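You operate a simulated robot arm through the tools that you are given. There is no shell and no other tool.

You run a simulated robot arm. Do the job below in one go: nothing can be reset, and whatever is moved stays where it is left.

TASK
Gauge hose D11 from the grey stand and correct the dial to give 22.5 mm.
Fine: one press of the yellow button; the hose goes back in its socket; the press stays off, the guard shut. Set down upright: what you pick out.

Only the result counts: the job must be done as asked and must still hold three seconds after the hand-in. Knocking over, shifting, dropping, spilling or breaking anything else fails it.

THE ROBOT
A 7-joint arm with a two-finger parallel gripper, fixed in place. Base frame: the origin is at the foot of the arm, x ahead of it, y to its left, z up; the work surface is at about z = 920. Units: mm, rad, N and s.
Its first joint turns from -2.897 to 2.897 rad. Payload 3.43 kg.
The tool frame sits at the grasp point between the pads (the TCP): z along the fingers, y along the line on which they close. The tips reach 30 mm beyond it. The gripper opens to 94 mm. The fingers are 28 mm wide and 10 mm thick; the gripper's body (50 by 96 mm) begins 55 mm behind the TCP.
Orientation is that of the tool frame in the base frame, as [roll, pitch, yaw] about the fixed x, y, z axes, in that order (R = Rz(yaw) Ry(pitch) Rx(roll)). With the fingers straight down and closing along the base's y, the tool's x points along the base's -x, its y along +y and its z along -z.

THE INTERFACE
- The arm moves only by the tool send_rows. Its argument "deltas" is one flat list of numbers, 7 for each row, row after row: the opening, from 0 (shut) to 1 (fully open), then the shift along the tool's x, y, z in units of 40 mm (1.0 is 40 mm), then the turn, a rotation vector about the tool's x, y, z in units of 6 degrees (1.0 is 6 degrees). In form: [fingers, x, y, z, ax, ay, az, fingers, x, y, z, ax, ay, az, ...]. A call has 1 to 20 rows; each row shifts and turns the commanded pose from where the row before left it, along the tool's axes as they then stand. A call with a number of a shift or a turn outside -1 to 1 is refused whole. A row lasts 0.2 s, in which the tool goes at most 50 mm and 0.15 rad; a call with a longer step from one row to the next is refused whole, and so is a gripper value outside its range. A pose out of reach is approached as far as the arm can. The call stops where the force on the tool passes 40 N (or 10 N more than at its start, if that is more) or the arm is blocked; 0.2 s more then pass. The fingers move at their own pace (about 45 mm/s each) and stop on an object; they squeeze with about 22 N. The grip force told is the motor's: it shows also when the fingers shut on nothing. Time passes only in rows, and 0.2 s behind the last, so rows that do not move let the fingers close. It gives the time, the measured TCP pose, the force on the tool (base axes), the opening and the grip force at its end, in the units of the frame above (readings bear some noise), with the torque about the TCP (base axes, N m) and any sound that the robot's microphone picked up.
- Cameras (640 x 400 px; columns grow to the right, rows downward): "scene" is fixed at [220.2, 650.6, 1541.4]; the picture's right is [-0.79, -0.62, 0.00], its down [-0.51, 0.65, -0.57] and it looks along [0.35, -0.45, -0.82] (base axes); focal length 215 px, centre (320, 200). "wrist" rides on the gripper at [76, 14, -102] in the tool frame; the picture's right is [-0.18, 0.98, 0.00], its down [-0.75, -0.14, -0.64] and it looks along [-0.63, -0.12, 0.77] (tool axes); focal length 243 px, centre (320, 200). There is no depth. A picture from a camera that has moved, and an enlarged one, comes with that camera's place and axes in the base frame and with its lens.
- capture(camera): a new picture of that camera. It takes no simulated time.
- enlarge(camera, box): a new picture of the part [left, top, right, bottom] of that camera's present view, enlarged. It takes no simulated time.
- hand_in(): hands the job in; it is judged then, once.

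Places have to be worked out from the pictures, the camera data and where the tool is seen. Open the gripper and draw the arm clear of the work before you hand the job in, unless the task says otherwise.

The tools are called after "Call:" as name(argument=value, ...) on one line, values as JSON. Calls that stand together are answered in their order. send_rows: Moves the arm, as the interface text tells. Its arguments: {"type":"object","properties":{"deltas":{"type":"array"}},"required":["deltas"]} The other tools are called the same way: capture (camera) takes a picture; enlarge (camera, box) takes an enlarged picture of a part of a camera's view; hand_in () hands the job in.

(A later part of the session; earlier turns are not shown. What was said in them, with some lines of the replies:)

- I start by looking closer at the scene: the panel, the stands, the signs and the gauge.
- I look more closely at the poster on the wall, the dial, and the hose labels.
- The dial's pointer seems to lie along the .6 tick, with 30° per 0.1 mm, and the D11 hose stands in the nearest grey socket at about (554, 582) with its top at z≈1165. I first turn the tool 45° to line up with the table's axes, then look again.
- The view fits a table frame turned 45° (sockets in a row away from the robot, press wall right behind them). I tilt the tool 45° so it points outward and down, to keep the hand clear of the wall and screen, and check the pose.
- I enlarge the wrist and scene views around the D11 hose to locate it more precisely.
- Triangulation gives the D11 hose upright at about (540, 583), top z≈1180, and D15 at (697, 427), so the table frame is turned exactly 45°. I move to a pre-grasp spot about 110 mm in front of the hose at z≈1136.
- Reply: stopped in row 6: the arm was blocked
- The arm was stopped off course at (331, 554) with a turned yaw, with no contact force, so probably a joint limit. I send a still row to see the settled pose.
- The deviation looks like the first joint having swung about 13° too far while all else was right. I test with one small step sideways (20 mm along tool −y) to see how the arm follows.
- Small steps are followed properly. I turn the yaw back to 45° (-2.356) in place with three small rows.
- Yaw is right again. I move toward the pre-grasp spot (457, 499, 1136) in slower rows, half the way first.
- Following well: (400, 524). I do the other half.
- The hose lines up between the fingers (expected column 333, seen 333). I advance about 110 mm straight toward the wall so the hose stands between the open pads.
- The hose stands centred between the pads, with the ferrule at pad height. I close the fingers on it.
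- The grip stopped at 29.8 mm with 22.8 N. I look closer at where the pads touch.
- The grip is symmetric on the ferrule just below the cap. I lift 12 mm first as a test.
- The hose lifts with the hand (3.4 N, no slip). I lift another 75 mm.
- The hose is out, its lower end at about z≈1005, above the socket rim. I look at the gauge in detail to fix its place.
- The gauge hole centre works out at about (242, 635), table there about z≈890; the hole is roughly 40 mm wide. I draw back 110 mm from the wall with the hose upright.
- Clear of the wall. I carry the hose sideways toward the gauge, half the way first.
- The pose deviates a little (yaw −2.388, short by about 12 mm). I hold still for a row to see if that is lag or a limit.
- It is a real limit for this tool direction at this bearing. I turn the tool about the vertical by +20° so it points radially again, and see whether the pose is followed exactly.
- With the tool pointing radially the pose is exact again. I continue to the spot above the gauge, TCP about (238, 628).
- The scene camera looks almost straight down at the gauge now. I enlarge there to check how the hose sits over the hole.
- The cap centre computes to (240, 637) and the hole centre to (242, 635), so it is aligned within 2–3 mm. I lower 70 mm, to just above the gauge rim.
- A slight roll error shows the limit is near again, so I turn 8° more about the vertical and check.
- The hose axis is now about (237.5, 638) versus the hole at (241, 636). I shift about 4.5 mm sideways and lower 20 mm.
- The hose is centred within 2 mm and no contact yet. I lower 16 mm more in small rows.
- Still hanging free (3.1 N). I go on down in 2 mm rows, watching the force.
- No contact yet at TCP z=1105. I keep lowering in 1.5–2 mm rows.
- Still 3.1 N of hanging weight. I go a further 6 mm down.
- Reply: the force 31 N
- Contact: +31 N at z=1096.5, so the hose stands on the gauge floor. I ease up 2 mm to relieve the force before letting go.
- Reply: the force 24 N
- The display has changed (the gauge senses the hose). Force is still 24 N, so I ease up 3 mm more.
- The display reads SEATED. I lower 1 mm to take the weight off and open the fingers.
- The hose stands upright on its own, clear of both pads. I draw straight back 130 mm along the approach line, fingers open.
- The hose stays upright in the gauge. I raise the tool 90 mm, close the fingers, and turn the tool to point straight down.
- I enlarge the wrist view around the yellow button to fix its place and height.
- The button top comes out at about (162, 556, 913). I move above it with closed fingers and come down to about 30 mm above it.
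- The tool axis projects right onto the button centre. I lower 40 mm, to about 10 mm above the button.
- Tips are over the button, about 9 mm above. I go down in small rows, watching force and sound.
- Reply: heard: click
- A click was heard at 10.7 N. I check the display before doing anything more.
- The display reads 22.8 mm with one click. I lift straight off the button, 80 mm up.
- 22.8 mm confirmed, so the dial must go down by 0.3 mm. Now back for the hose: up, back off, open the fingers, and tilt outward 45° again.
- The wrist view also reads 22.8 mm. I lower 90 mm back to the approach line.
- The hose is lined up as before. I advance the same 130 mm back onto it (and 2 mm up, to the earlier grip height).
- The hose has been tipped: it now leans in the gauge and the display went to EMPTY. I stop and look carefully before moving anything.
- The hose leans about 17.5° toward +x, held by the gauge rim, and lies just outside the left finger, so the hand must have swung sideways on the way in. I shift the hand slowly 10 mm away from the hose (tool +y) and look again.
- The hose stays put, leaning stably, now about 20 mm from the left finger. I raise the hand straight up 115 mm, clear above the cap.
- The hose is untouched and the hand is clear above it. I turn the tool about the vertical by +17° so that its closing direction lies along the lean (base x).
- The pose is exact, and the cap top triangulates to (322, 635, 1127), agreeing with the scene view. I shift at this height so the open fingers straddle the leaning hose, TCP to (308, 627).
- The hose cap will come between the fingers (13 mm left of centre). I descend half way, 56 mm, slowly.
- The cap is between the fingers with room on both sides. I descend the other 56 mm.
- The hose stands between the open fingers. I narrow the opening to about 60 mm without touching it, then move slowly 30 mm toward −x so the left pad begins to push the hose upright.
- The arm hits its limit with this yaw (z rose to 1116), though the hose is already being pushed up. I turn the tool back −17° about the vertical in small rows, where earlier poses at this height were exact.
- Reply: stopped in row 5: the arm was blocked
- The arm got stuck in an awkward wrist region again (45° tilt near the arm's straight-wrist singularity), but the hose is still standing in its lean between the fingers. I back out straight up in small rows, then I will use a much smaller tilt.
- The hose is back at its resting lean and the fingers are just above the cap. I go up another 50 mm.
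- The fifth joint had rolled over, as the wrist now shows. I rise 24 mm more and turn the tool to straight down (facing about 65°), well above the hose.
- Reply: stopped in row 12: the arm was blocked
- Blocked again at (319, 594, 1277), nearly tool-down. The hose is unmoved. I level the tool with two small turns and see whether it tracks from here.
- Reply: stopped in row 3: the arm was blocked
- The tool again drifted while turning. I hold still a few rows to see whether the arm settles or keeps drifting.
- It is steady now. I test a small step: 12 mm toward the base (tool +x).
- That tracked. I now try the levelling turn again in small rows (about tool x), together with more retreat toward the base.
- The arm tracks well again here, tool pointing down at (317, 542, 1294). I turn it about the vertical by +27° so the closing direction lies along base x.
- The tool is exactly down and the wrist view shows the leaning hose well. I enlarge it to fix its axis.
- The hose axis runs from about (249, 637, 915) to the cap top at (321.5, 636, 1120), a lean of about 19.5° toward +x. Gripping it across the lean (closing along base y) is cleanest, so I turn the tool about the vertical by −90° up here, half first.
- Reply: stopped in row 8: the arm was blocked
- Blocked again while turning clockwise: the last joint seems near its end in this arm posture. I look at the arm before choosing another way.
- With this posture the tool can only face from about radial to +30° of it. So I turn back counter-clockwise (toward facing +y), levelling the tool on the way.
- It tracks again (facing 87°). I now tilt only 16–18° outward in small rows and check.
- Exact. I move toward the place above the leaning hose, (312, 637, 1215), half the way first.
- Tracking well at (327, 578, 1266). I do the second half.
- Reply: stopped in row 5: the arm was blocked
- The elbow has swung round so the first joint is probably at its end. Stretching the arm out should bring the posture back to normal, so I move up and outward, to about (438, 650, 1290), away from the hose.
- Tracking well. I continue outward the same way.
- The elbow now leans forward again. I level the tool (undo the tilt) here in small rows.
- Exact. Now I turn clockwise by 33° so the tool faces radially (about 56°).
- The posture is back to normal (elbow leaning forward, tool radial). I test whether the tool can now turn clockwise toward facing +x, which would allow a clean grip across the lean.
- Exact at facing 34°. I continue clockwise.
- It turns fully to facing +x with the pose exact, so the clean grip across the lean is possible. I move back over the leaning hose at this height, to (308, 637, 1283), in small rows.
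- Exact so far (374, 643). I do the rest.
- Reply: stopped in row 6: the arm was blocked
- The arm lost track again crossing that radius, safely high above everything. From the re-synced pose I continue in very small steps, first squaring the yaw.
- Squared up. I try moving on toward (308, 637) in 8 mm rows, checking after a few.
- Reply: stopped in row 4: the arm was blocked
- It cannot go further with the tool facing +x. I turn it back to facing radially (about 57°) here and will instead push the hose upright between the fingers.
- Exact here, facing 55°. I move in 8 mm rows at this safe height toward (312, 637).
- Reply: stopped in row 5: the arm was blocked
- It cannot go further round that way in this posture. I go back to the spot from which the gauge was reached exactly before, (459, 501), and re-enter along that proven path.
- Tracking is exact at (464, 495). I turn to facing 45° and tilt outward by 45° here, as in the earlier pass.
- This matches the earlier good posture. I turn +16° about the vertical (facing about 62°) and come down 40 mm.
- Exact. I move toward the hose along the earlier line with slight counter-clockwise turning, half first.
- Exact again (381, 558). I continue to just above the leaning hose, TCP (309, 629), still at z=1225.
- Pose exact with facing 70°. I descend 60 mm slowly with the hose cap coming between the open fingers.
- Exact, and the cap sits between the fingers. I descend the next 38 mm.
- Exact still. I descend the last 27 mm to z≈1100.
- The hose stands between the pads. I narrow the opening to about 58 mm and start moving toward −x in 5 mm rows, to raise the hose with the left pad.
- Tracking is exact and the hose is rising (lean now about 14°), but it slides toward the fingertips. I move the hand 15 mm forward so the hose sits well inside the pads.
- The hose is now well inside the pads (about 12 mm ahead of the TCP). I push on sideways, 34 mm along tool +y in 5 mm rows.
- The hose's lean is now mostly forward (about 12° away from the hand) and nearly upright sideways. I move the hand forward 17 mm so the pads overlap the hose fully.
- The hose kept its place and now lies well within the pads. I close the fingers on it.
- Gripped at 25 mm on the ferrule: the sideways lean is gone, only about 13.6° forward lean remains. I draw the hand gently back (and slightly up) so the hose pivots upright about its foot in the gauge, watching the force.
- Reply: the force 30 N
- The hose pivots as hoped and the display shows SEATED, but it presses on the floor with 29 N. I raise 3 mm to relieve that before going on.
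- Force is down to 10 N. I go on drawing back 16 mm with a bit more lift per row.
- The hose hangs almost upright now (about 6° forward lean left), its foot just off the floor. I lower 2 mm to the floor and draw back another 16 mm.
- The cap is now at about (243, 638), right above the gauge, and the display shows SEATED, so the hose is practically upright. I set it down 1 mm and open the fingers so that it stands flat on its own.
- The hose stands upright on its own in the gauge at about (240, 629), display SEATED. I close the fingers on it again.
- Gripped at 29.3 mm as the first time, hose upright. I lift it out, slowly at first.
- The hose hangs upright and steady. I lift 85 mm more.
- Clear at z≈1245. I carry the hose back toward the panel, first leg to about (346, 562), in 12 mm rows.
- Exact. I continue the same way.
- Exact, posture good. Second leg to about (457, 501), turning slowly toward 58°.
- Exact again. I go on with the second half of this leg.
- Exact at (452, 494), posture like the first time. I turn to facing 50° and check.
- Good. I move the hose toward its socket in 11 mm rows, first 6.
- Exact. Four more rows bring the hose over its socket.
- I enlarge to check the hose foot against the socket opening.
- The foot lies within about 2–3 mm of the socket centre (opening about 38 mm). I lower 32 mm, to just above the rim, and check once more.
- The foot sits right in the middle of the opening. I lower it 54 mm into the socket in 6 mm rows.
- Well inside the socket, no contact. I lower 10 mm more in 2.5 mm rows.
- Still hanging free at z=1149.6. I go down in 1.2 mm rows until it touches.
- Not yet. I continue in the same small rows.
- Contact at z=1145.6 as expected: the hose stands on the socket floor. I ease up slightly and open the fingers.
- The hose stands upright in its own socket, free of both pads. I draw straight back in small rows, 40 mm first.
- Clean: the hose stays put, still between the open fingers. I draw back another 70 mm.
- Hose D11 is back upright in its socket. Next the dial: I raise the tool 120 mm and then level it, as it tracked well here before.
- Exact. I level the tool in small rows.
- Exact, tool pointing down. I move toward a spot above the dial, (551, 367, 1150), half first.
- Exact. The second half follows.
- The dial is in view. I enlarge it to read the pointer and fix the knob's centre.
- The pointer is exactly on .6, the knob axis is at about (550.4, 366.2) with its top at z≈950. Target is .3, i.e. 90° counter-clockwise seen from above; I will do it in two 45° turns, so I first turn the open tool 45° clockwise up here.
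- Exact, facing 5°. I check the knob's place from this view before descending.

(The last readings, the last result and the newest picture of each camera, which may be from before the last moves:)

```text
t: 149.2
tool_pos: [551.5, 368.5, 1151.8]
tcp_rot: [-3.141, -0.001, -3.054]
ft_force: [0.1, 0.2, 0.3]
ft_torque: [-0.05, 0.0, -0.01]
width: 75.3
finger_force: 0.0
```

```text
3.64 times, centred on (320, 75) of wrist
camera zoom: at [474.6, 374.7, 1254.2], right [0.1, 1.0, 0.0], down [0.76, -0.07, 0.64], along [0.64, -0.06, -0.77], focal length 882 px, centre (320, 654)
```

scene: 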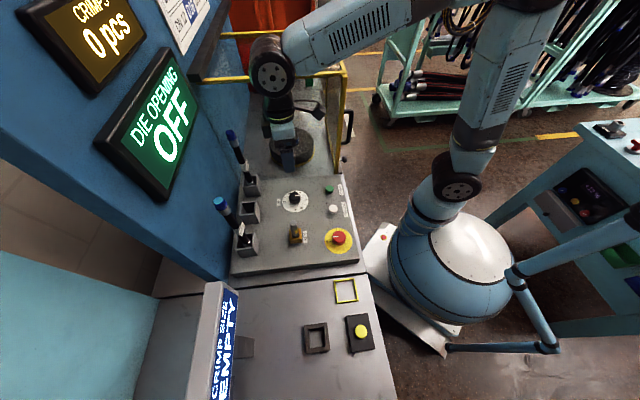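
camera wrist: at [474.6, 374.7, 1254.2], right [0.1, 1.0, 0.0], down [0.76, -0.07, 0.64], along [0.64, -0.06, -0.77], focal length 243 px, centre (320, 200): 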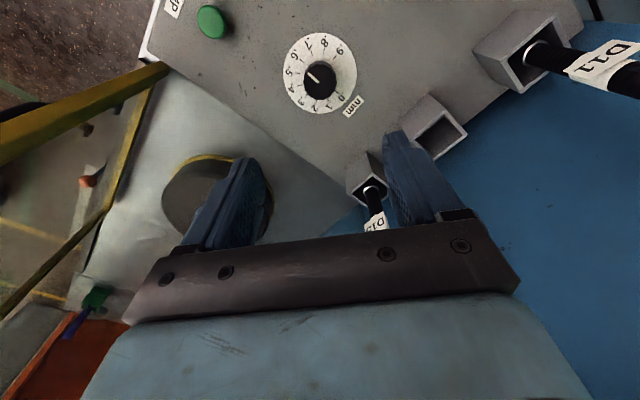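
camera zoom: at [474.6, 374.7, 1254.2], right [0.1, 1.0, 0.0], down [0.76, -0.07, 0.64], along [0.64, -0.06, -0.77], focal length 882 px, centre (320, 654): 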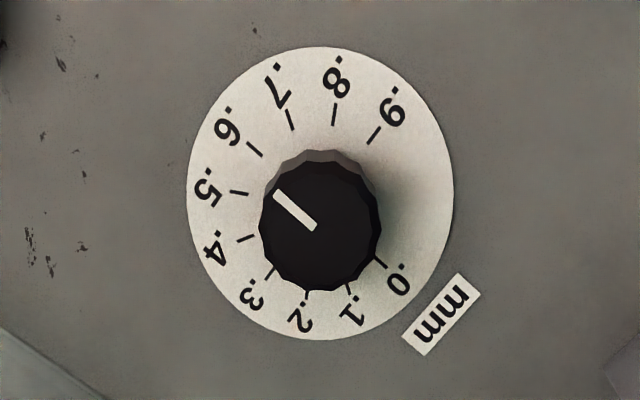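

The knob centre is confirmed at (550, 366.3). I centre the tool and descend to TCP z≈1000.

Call:
send_rows(deltas=[0.8, 0.042, -0.05, 0.3, 0, 0, 0, 0.8, 0, 0, 0.38, 0, 0, 0, 0.8, 0, 0, 0.38, 0, 0, 0, 0.8, 0, 0, 0.38, 0, 0, 0, 0.8, 0, 0, 0.38, 0, 0, 0, 0.8, 0, 0, 0.38, 0, 0, 0, 0.8, 0, 0, 0.38, 0, 0, 0, 0.8, 0, 0, 0.38, 0, 0, 0, 0.8, 0, 0, 0.38, 0, 0, 0, 0.8, 0, 0, 0.38, 0, 0, 0, 0.8, 0, 0, 0, 0, 0, 0])

Call:
capture(camera="wrist")

Call:
capture(camera="scene")

```text
t: 151.6
tool_pos: [550.2, 363.9, 1003.5]
tcp_rot: [-3.141, -0.002, -3.055]
ft_force: [-0.2, 0.3, -0.6]
ft_torque: [0.02, 0.03, 0.01]
width: 75.6
finger_force: 0.0
```

```text
taken
camera wrist: at [473.1, 371.3, 1106.2], right [0.1, 1.0, 0.0], down [0.76, -0.07, 0.64], along [0.64, -0.06, -0.77], focal length 243 px, centre (320, 200)
```

wrist: 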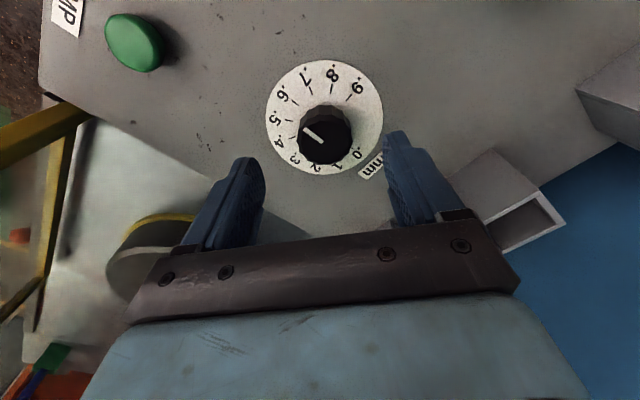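

```text
taken
```

scene: 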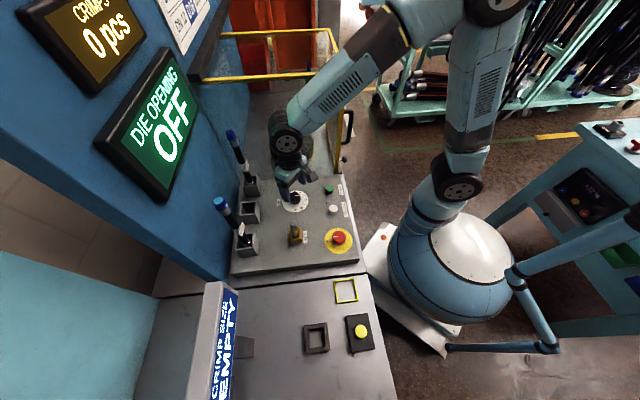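

I check the knob against the fingers more closely from this height.

Call:
enlarge(camera="wrist", box=[240, 40, 420, 190])

Call:
send_rows(deltas=[0.8, 0, 0, 0, 0, 0, 0])

```text
2.67 times, centred on (330, 115) of wrist
camera zoom: at [473.1, 371.3, 1106.2], right [0.1, 1.0, 0.0], down [0.76, -0.07, 0.64], along [0.64, -0.06, -0.77], focal length 647 px, centre (293, 427)
```

zoom: 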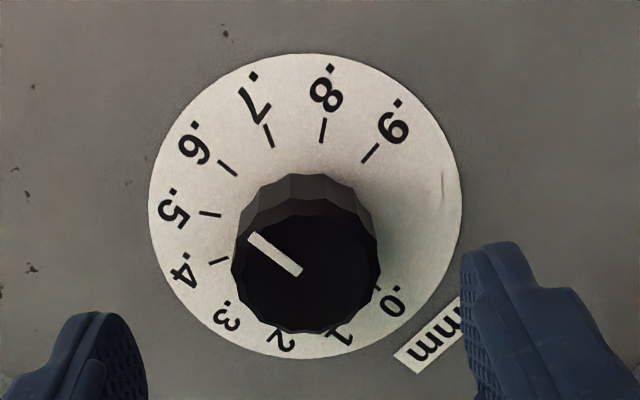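

```text
t: 152.0
tool_pos: [550.5, 365.2, 1003.2]
tcp_rot: [-3.14, 0.0, -3.055]
ft_force: [-0.5, -0.2, 0.4]
ft_torque: [0.01, -0.04, -0.04]
width: 75.2
finger_force: 0.1
```

The knob is about 3 mm off to the +y side of the tool axis. I correct that and lower the open fingers around it to TCP z≈958.

Call:
send_rows(deltas=[0.8, 0.025, 0.072, 0.2, 0, 0, 0, 0.8, 0, 0, 0.3, 0, 0, 0, 0.8, 0, 0, 0.3, 0, 0, 0, 0.8, 0, 0, 0.2, 0, 0, 0, 0.8, 0, 0, 0.12, 0, 0, 0, 0.8, 0, 0, 0, 0, 0, 0])

Call:
capture(camera="wrist")

Call:
enlarge(camera="scene", box=[260, 160, 340, 230])

```text
t: 153.4
tool_pos: [549.5, 368.1, 956.4]
tcp_rot: [-3.14, -0.001, -3.054]
ft_force: [0.1, 0.7, 0.8]
ft_torque: [0.02, 0.0, 0.02]
width: 75.2
finger_force: 0.0
```

```text
taken
camera wrist: at [472.3, 374.9, 1059.8], right [0.1, 1.0, 0.0], down [0.76, -0.07, 0.64], along [0.64, -0.06, -0.77], focal length 243 px, centre (320, 200)
```

wrist: 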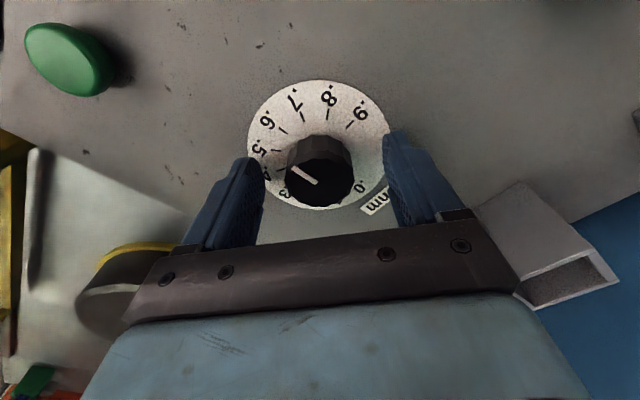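

```text
5.71 times, centred on (300, 195) of scene
camera zoom: at [220.2, 650.6, 1541.4], right [-0.79, -0.62, 0.0], down [-0.51, 0.65, -0.57], along [0.35, -0.45, -0.82], focal length 1230 px, centre (434, 229)
```

zoom: 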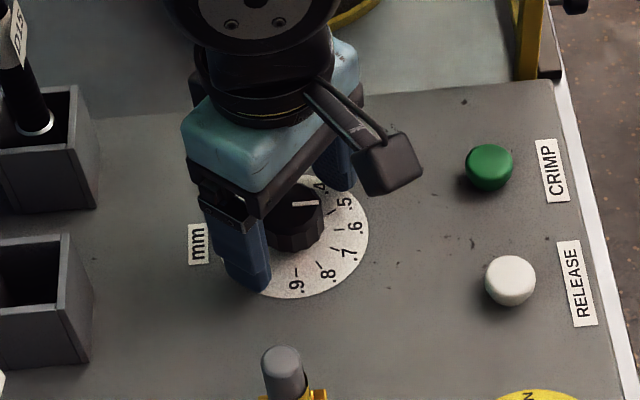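

The fingers straddle the knob, centred. I close on it.

Call:
send_rows(deltas=[0.6, 0, 0, 0, 0, 0, 0, 0.45, 0, 0, 0, 0, 0, 0, 0, 0, 0, 0, 0, 0, 0, 0, 0, 0, 0, 0, 0, 0, 0, 0, 0, 0, 0, 0, 0])

Call:
capture(camera="wrist")

```text
t: 154.6
tool_pos: [549.9, 368.7, 957.5]
tcp_rot: [-3.14, -0.001, -3.055]
ft_force: [-0.7, -9.3, 0.8]
ft_torque: [-0.18, 0.09, 0.0]
width: 39.1
finger_force: 44.5
```

```text
taken
camera wrist: at [472.4, 374.3, 1060.0], right [0.1, 1.0, 0.0], down [0.76, -0.07, 0.64], along [0.64, -0.06, -0.77], focal length 243 px, centre (320, 200)
```

wrist: 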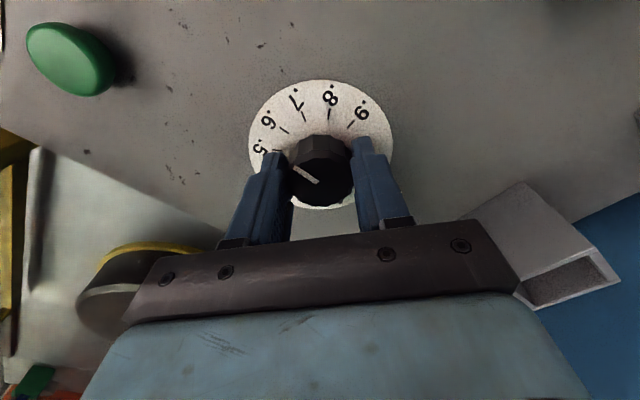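

Gripped at 39.1 mm, with a 9 N sideways force, so the hand is a bit too far to +y. I shift it 1.5 mm to centre it.

Call:
send_rows(deltas=[0, 0, -0.035, 0, 0, 0, 0, 0, 0, 0, 0, 0, 0, 0])

```text
t: 155.2
tool_pos: [550.4, 366.6, 956.9]
tcp_rot: [-3.139, -0.001, -3.053]
ft_force: [-2.6, 2.2, -13.0]
ft_torque: [0.56, -0.25, -0.02]
width: 38.7
finger_force: 45.3
```

Call:
send_rows(deltas=[0, 0, 0, 0, 0, 0, 0])

```text
t: 155.6
tool_pos: [551.0, 367.9, 957.1]
tcp_rot: [-3.141, -0.002, -3.054]
ft_force: [-3.5, 5.0, -16.0]
ft_torque: [0.65, -0.26, 0.01]
width: 39.0
finger_force: 45.1
```

A steady downward pull of 16 N on the tool shows the grip is a little high; I lower 0.6 mm and shift 0.6 mm to relax it.

Call:
send_rows(deltas=[0, -0.01, 0.012, 0.015, 0, 0, 0, 0, 0, 0, 0, 0, 0, 0])

```text
t: 156.2
tool_pos: [550.5, 367.9, 957.8]
tcp_rot: [-3.137, -0.001, -3.053]
ft_force: [-11.5, -0.8, -11.4]
ft_torque: [0.22, 0.18, 0.03]
width: 39.0
finger_force: 44.9
```

Call:
send_rows(deltas=[0, 0.014, 0, 0.014, 0, 0, 0, 0, 0, 0, 0, 0, 0, 0])

```text
t: 156.8
tool_pos: [549.5, 366.8, 956.8]
tcp_rot: [-3.138, 0.0, -3.053]
ft_force: [-4.4, -0.5, -4.0]
ft_torque: [-0.24, 0.86, 0.0]
width: 39.0
finger_force: 45.5
```

Forces are small now. I begin turning counter-clockwise, 9° first, and check.

Call:
send_rows(deltas=[0, 0, 0, 0, 0, 0, -0.5, 0, 0, 0, 0, 0, 0, -0.5, 0, 0, 0, 0, 0, 0, -0.5])

Call:
enlarge(camera="scene", box=[270, 180, 320, 220])

```text
t: 157.6
tool_pos: [549.4, 368.0, 957.1]
tcp_rot: [-3.138, -0.001, -2.897]
ft_force: [4.4, -1.7, -7.5]
ft_torque: [0.3, -0.79, -0.01]
width: 39.0
finger_force: 45.3
```

```text
10.00 times, centred on (295, 200) of scene
camera zoom: at [220.2, 650.6, 1541.4], right [-0.79, -0.62, 0.0], down [-0.51, 0.65, -0.57], along [0.35, -0.45, -0.82], focal length 2152 px, centre (570, 200)
```

zoom: 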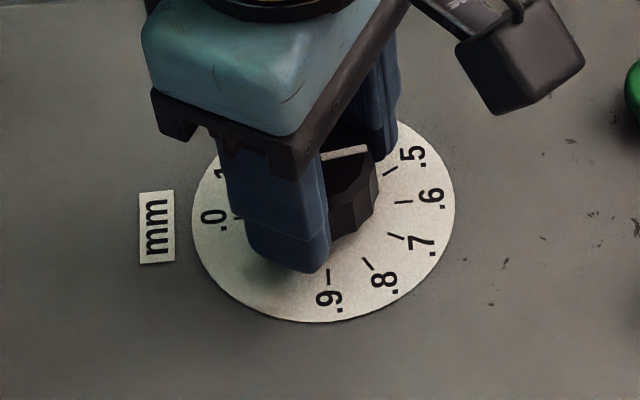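

The pointer turns with the gripper and the forces stay small. I turn 18° more.

Call:
send_rows(deltas=[0, 0, 0, 0, 0, 0, -0.5, 0, 0, 0, 0, 0, 0, -0.5, 0, 0, 0, 0, 0, 0, -0.5, 0, 0, 0, 0, 0, 0, -0.5, 0, 0, 0, 0, 0, 0, -0.5, 0, 0, 0, 0, 0, 0, -0.5])

```text
t: 159.0
tool_pos: [550.6, 365.3, 956.7]
tcp_rot: [-3.138, -0.001, -2.584]
ft_force: [15.1, -8.1, 9.1]
ft_torque: [0.38, -1.0, -0.06]
width: 39.0
finger_force: 45.5
```

About 17 N of side force has built up from a small centre offset. I correct by 0.6 mm and turn the remaining 18° of this stroke.

Call:
send_rows(deltas=[0, -0.008, -0.015, -0.008, 0, 0, 0, 0, 0, 0, 0, 0, 0, -0.5, 0, 0, 0, 0, 0, 0, -0.5, 0, 0, 0, 0, 0, 0, -0.5])

```text
t: 160.0
tool_pos: [550.1, 366.1, 956.9]
tcp_rot: [3.141, -0.001, -2.425]
ft_force: [19.1, -10.7, 3.1]
ft_torque: [-0.08, -0.65, -0.08]
width: 38.9
finger_force: 44.9
```

The remaining side force lies along the closing direction, so I shift 1.6 mm that way and check.

Call:
send_rows(deltas=[0, -0.006, -0.04, 0, 0, 0, 0, 0, 0, 0, 0, 0, 0, 0])

```text
t: 160.6
tool_pos: [549.7, 365.6, 957.9]
tcp_rot: [3.141, -0.003, -2.425]
ft_force: [15.3, 4.2, 6.3]
ft_torque: [-0.44, 0.49, -0.02]
width: 38.7
finger_force: 45.5
```

Call:
send_rows(deltas=[0, -0.02, -0.012, 0, 0, 0, 0, 0, 0, 0, 0, 0, 0, 0])

```text
t: 161.2
tool_pos: [550.1, 366.8, 956.7]
tcp_rot: [-3.141, -0.001, -2.427]
ft_force: [6.6, 4.4, 21.2]
ft_torque: [-0.31, 0.69, -0.02]
width: 38.7
finger_force: 45.0
```

Side force is small now; a 21 N lift force remains, so I raise 0.6 mm and finish the last 9° of this stroke.

Call:
send_rows(deltas=[0, 0, 0, -0.016, 0, 0, 0, 0, 0, 0, 0, 0, 0, -0.5, 0, 0, 0, 0, 0, 0, -0.5, 0, 0, 0, 0, 0, 0, -0.5, 0, 0, 0, 0, 0, 0, 0])

Call:
enlarge(camera="scene", box=[270, 180, 320, 220])

Call:
enlarge(camera="wrist", box=[240, 40, 420, 220])

```text
t: 162.4
tool_pos: [550.0, 365.2, 956.9]
tcp_rot: [3.141, -0.004, -2.267]
ft_force: [-13.0, -1.9, 5.3]
ft_torque: [0.63, 0.21, 0.01]
width: 38.9
finger_force: 45.7
```

```text
10.00 times, centred on (295, 200) of scene
camera zoom: at [220.2, 650.6, 1541.4], right [-0.79, -0.62, 0.0], down [-0.51, 0.65, -0.57], along [0.35, -0.45, -0.82], focal length 2152 px, centre (570, 200)
```

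zoom: 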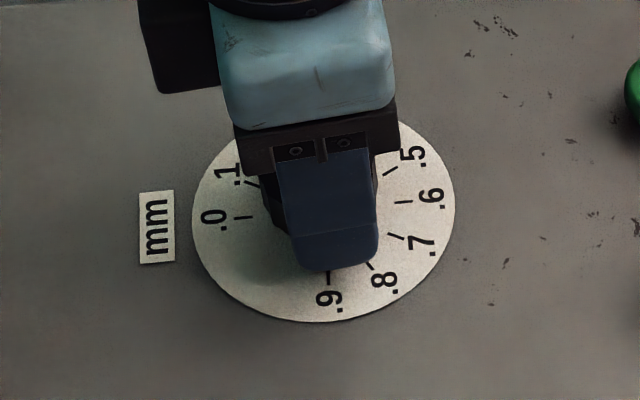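

```text
2.22 times, centred on (330, 130) of wrist
camera zoom: at [490.5, 316.2, 1060.2], right [-0.64, 0.77, 0.0], down [0.59, 0.49, 0.64], along [0.49, 0.41, -0.77], focal length 539 px, centre (298, 356)
```

zoom: 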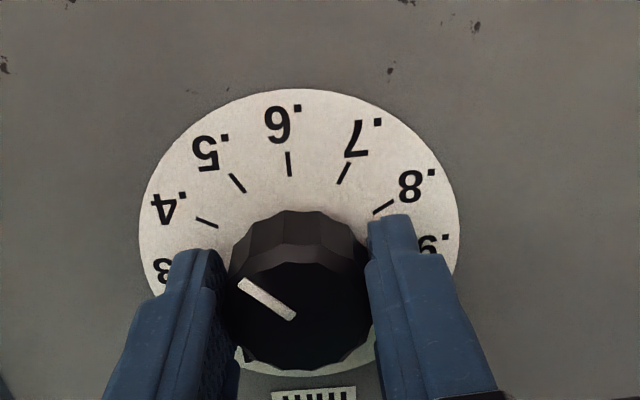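

The knob followed through 45° (now about .45). I open the fingers and turn the hand back 45° clockwise around the knob.

Call:
send_rows(deltas=[0.5, 0, 0, 0, 0, 0, 0, 0.8, 0, 0, 0, 0, 0, 0, 0.8, 0, 0, 0, 0, 0, 0, 0.8, 0, 0, 0, 0, 0, 0, 0.8, 0, 0, 0, 0, 0, 0.75, 0.8, 0, 0, 0, 0, 0, 0.75, 0.8, 0, 0, 0, 0, 0, 0.75, 0.8, 0, 0, 0, 0, 0, 0.75, 0.8, 0, 0, 0, 0, 0, 0.75, 0.8, 0, 0, 0, 0, 0, 0.75, 0.8, 0, 0, 0, 0, 0, 0.75, 0.8, 0, 0, 0, 0, 0, 0.75, 0.8, 0, 0, 0, 0, 0, 0.75, 0.8, 0, 0, 0, 0, 0, 0.75, 0.8, 0, 0, 0, 0, 0, 0])

Call:
enlarge(camera="wrist", box=[240, 60, 420, 220])

Call:
enlarge(camera="scene", box=[270, 180, 320, 220])

```text
t: 165.6
tool_pos: [551.6, 365.2, 957.4]
tcp_rot: [3.141, -0.001, -3.055]
ft_force: [0.0, 0.5, -0.8]
ft_torque: [0.01, 0.02, -0.02]
width: 75.2
finger_force: 0.1
```

```text
2.50 times, centred on (330, 140) of wrist
camera zoom: at [474.0, 372.3, 1060.7], right [0.1, 1.0, 0.0], down [0.76, -0.07, 0.64], along [0.64, -0.06, -0.77], focal length 606 px, centre (295, 350)
```

zoom: 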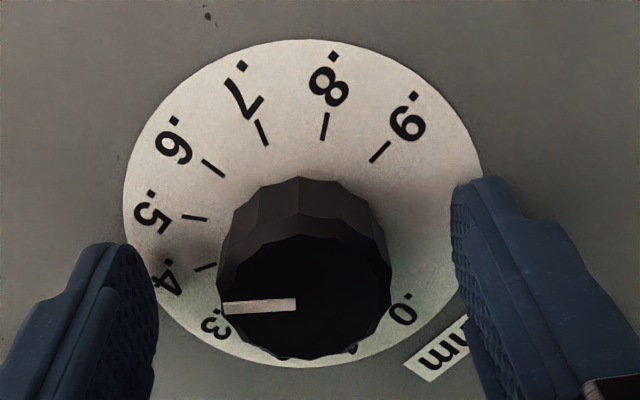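

```text
10.00 times, centred on (295, 200) of scene
camera zoom: at [220.2, 650.6, 1541.4], right [-0.79, -0.62, 0.0], down [-0.51, 0.65, -0.57], along [0.35, -0.45, -0.82], focal length 2152 px, centre (570, 200)
```

zoom: 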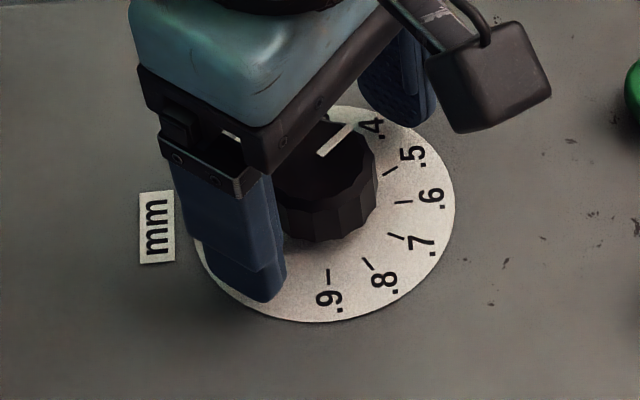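

The hand is back at its start angle and the pointer stayed at about .45. I close on the knob again.

Call:
send_rows(deltas=[0.6, 0, 0, 0, 0, 0, 0, 0.45, 0, 0, 0, 0, 0, 0, 0, 0, 0, 0, 0, 0, 0, 0, 0, 0, 0, 0, 0, 0, 0, 0, 0, 0, 0, 0, 0])

```text
t: 166.8
tool_pos: [550.5, 367.2, 957.8]
tcp_rot: [3.141, 0.001, -3.053]
ft_force: [-5.9, 25.9, -3.6]
ft_torque: [1.0, 0.45, 0.04]
width: 39.4
finger_force: 44.8
```

A 26 N side force along +y: I shift the hand 2.4 mm that way and read again.

Call:
send_rows(deltas=[0, 0.008, 0.06, 0, 0, 0, 0, 0, 0, 0, 0, 0, 0, 0])

```text
t: 167.4
tool_pos: [550.8, 367.2, 958.1]
tcp_rot: [-3.137, 0.0, -3.054]
ft_force: [-5.0, 3.4, 6.4]
ft_torque: [-0.04, 0.05, 0.06]
width: 39.3
finger_force: 44.7
```

Forces are small. I turn 18° counter-clockwise.

Call:
send_rows(deltas=[0, 0, 0, 0, 0, 0, -0.5, 0, 0, 0, 0, 0, 0, -0.5, 0, 0, 0, 0, 0, 0, -0.5, 0, 0, 0, 0, 0, 0, -0.5, 0, 0, 0, 0, 0, 0, -0.5, 0, 0, 0, 0, 0, 0, -0.5])

```text
t: 168.8
tool_pos: [550.6, 366.9, 957.0]
tcp_rot: [-3.14, -0.001, -2.742]
ft_force: [-8.3, -11.9, 8.0]
ft_torque: [-0.38, 0.93, -0.02]
width: 39.3
finger_force: 45.0
```

Call:
send_rows(deltas=[0, 0.014, -0.018, 0, 0, 0, 0, 0, 0, 0, 0, 0, 0, -0.5, 0, 0, 0, 0, 0, 0, -0.5, 0, 0, 0, 0, 0, 0, -0.5, 0, 0, 0, 0, 0, 0, -0.5, 0, 0, 0, 0, 0, 0, -0.5, 0, 0, 0, 0, 0, 0, -0.5])

```text
t: 170.4
tool_pos: [550.2, 366.2, 957.2]
tcp_rot: [-3.141, -0.001, -2.427]
ft_force: [4.0, -0.2, -1.8]
ft_torque: [-0.36, 0.46, -0.01]
width: 39.2
finger_force: 44.9
```

Forces are near zero with 36° done. I turn the last 9° and look at the pointer.

Call:
send_rows(deltas=[0, 0, 0, 0, 0, 0, -0.5, 0, 0, 0, 0, 0, 0, -0.5, 0, 0, 0, 0, 0, 0, -0.5, 0, 0, 0, 0, 0, 0, 0])

Call:
enlarge(camera="wrist", box=[240, 60, 420, 220])

Call:
enlarge(camera="scene", box=[270, 180, 320, 220])

```text
t: 171.4
tool_pos: [549.9, 368.0, 958.5]
tcp_rot: [-3.141, -0.002, -2.267]
ft_force: [7.4, -4.2, -8.5]
ft_torque: [0.28, -0.57, -0.02]
width: 39.0
finger_force: 44.9
```

```text
2.50 times, centred on (330, 140) of wrist
camera zoom: at [491.0, 316.9, 1060.8], right [-0.63, 0.77, 0.0], down [0.59, 0.49, 0.64], along [0.5, 0.41, -0.77], focal length 606 px, centre (295, 350)
```

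zoom: 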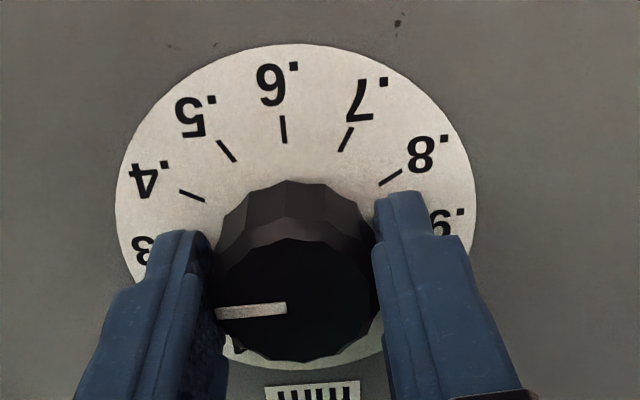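

```text
10.00 times, centred on (295, 200) of scene
camera zoom: at [220.2, 650.6, 1541.4], right [-0.79, -0.62, 0.0], down [-0.51, 0.65, -0.57], along [0.35, -0.45, -0.82], focal length 2152 px, centre (570, 200)
```

zoom: 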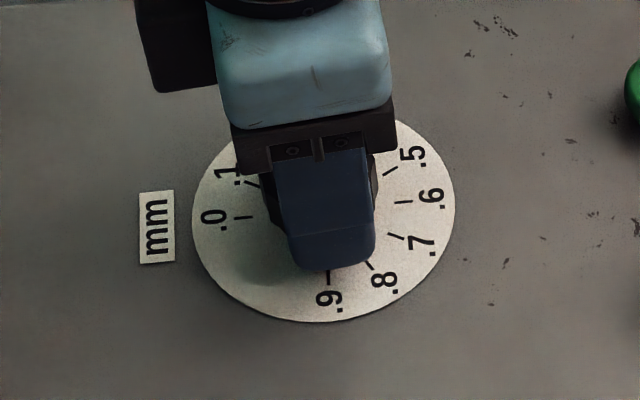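

The pointer's world direction comes out at −45.5°, i.e. on the .3 mark (−45°). I open the fingers and lift straight up.

Call:
send_rows(deltas=[0.5, 0, 0, 0, 0, 0, 0, 0.8, 0, 0, 0, 0, 0, 0, 0.8, 0, 0, 0, 0, 0, 0, 0.8, 0, 0, 0, 0, 0, 0, 0.8, 0, 0, -0.2, 0, 0, 0, 0.8, 0, 0, -0.35, 0, 0, 0, 0.8, 0, 0, -0.4, 0, 0, 0, 0.8, 0, 0, -0.4, 0, 0, 0, 0.8, 0, 0, -0.4, 0, 0, 0, 0.8, 0, 0, -0.4, 0, 0, 0, 0.8, 0, 0, -0.4, 0, 0, 0, 0.8, 0, 0, -0.4, 0, 0, 0, 0.8, 0, 0, -0.4, 0, 0, 0, 0.8, 0, 0, -0.4, 0, 0, 0, 0.8, 0, 0, -0.4, 0, 0, 0, 0.8, 0, 0, -0.4, 0, 0, 0, 0.8, 0, 0, 0, 0, 0, 0])

Call:
enlarge(camera="wrist", box=[270, 20, 370, 130])

Call:
enlarge(camera="scene", box=[270, 180, 320, 220])

Call:
capture(camera="scene")

```text
t: 175.0
tool_pos: [549.8, 368.1, 1142.1]
tcp_rot: [3.141, -0.002, -2.268]
ft_force: [0.3, -0.2, -0.4]
ft_torque: [0.02, 0.0, 0.0]
width: 75.4
finger_force: 0.1
```

```text
3.64 times, centred on (320, 75) of wrist
camera zoom: at [490.3, 318.2, 1244.5], right [-0.63, 0.77, 0.0], down [0.59, 0.49, 0.64], along [0.5, 0.41, -0.77], focal length 882 px, centre (320, 654)
```

zoom: 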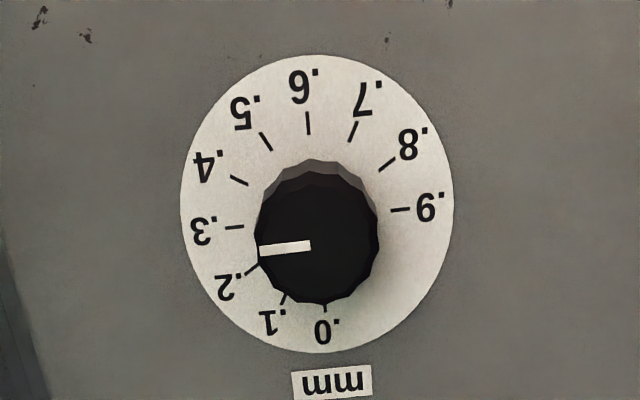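

```text
10.00 times, centred on (295, 200) of scene
camera zoom: at [220.2, 650.6, 1541.4], right [-0.79, -0.62, 0.0], down [-0.51, 0.65, -0.57], along [0.35, -0.45, -0.82], focal length 2152 px, centre (570, 200)
```

zoom: 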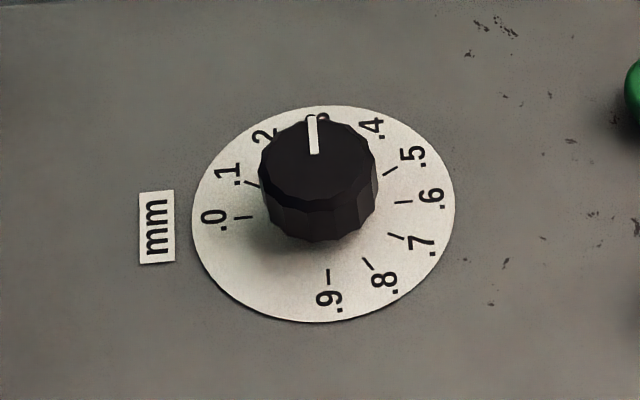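

```text
taken
```

scene: 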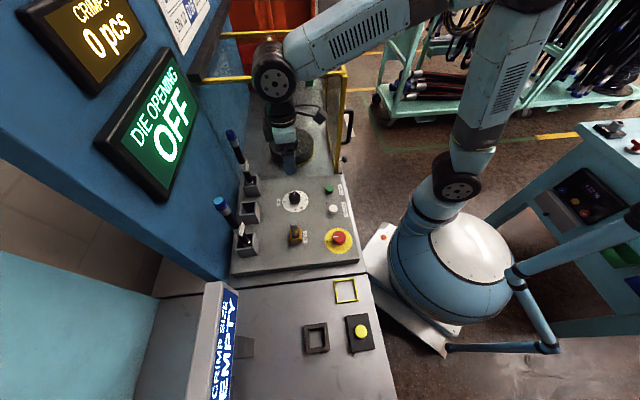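

The pointer lies on .3 within about 1° in both views. I check the rest of the scene against the first pictures: gauge, button, hoses, key and switch.

Call:
enlarge(camera="scene", box=[290, 270, 390, 370])

Call:
enlarge(camera="scene", box=[200, 190, 280, 260])

Call:
enlarge(camera="scene", box=[200, 110, 400, 290])

Call:
enlarge(camera="scene", box=[20, 0, 240, 200])

```text
4.00 times, centred on (340, 320) of scene
camera zoom: at [220.2, 650.6, 1541.4], right [-0.79, -0.62, 0.0], down [-0.51, 0.65, -0.57], along [0.35, -0.45, -0.82], focal length 861 px, centre (240, -280)
```

zoom: 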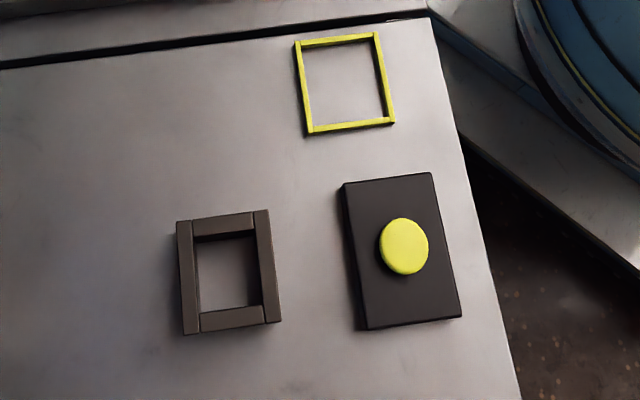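

```text
5.71 times, centred on (240, 225) of scene
camera zoom: at [220.2, 650.6, 1541.4], right [-0.79, -0.62, 0.0], down [-0.51, 0.65, -0.57], along [0.35, -0.45, -0.82], focal length 1230 px, centre (777, 57)
```

zoom: 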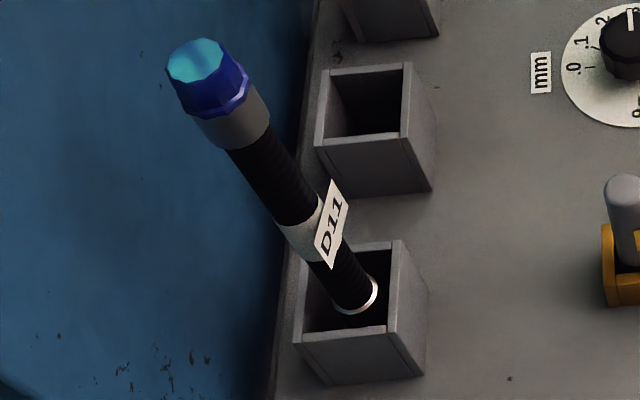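

```text
2.22 times, centred on (300, 200) of scene
camera zoom: at [220.2, 650.6, 1541.4], right [-0.79, -0.62, 0.0], down [-0.51, 0.65, -0.57], along [0.35, -0.45, -0.82], focal length 478 px, centre (364, 200)
```

zoom: 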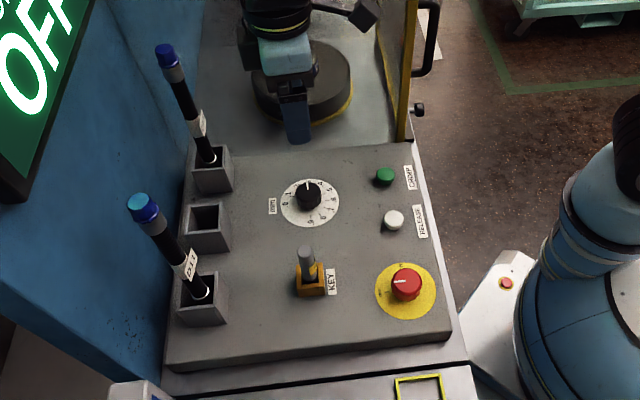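

```text
2.00 times, centred on (130, 100) of scene
camera zoom: at [220.2, 650.6, 1541.4], right [-0.79, -0.62, 0.0], down [-0.51, 0.65, -0.57], along [0.35, -0.45, -0.82], focal length 430 px, centre (700, 400)
```

zoom: 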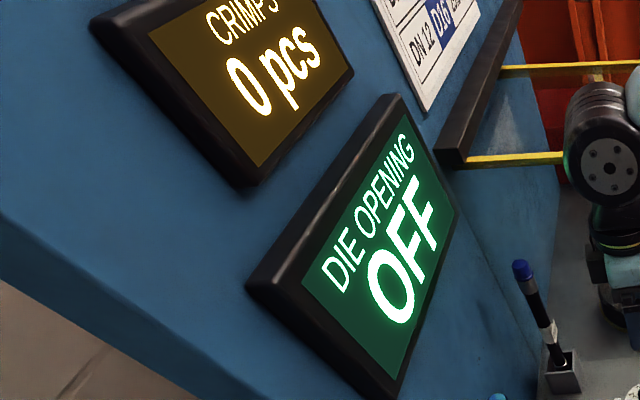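

All is as at the start: gauge and button unmoved, D11 upright in its own socket, press OFF with 0 pcs, key, switch and guard untouched. I open fully, rise 100 mm and draw the arm back toward the base.

Call:
send_rows(deltas=[1, 0, 0, -0.4, 0, 0, 0, 1, 0, 0, -0.4, 0, 0, 0, 1, 0, 0, -0.4, 0, 0, 0, 1, 0, 0, -0.4, 0, 0, 0, 1, 0, 0, -0.4, 0, 0, 0, 1, 0, 0, -0.4, 0, 0, 0, 1, 0.25, 0, 0, 0, 0, 0, 1, 0.25, 0, 0, 0, 0, 0, 1, 0.25, 0, 0, 0, 0, 0, 1, 0.25, 0, 0, 0, 0, 0, 1, 0.25, 0, 0, 0, 0, 0, 1, 0.25, 0, 0, 0, 0, 0, 1, 0, 0, 0, 0, 0, 0])

Call:
capture(camera="scene")

Call:
capture(camera="wrist")

```text
t: 177.8
tool_pos: [511.4, 323.3, 1235.2]
tcp_rot: [3.14, -0.001, -2.269]
ft_force: [-0.1, 0.1, 0.2]
ft_torque: [-0.03, -0.01, 0.03]
width: 94.0
finger_force: 0.0
```

```text
taken
```

scene: 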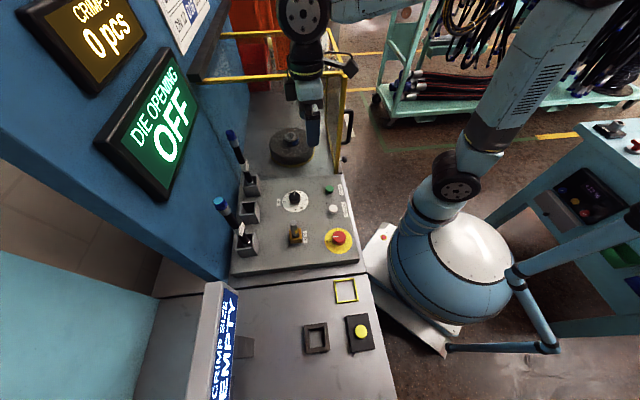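

```text
taken
camera wrist: at [452.4, 270.9, 1338.0], right [-0.63, 0.77, 0.0], down [0.59, 0.49, 0.64], along [0.5, 0.41, -0.77], focal length 243 px, centre (320, 200)
```

wrist: 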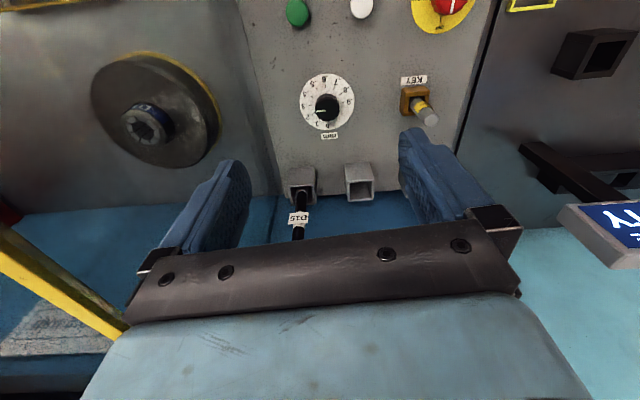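

The arm is clear with the gripper open: D11 stands upright in its socket, it was gauged at 22.8 mm with one press, the dial went from .6 to .3 (for 22.5 mm), the press is off and the guard untouched. I hand the job in.

Call:
hand_in()

```text
The job is handed in.
```

I gauged hose D11 at 22.8 mm and turned the dial down from .6 to .3 to give 22.5 mm. I handed the job in, and no verdict has come back yet.

**Where everything stands**
- **Button:** I pressed the yellow button once. One click was heard and the display showed 22.8 mm.
- **Dial:** the pointer is on .3 to within about 1°, read from both cameras. I assumed that lowering the dial by 0.1 mm lowers the crimp size by 0.1 mm. No crimp was made to confirm that.
- **Hose:** D11 is back upright in its own grey socket.
- **Press and guard:** the press reads OFF with 0 crimps, and I did not touch the guard, key or red switch. The gauge and button box look unmoved.
- **Arm:** the gripper is open and the arm is drawn back clear of the work.

**Hose knocked in the gauge:** after the reading, the arm swung sideways as I went back for the hose. That tipped the hose over inside the gauge, where it leaned about 18–20° against the rim. It did not fall out. I pushed it upright, let it stand on its own (the display went back to SEATED), then picked it up again and returned it to its socket. If the job is judged on the hose staying upright throughout, this could count against it.
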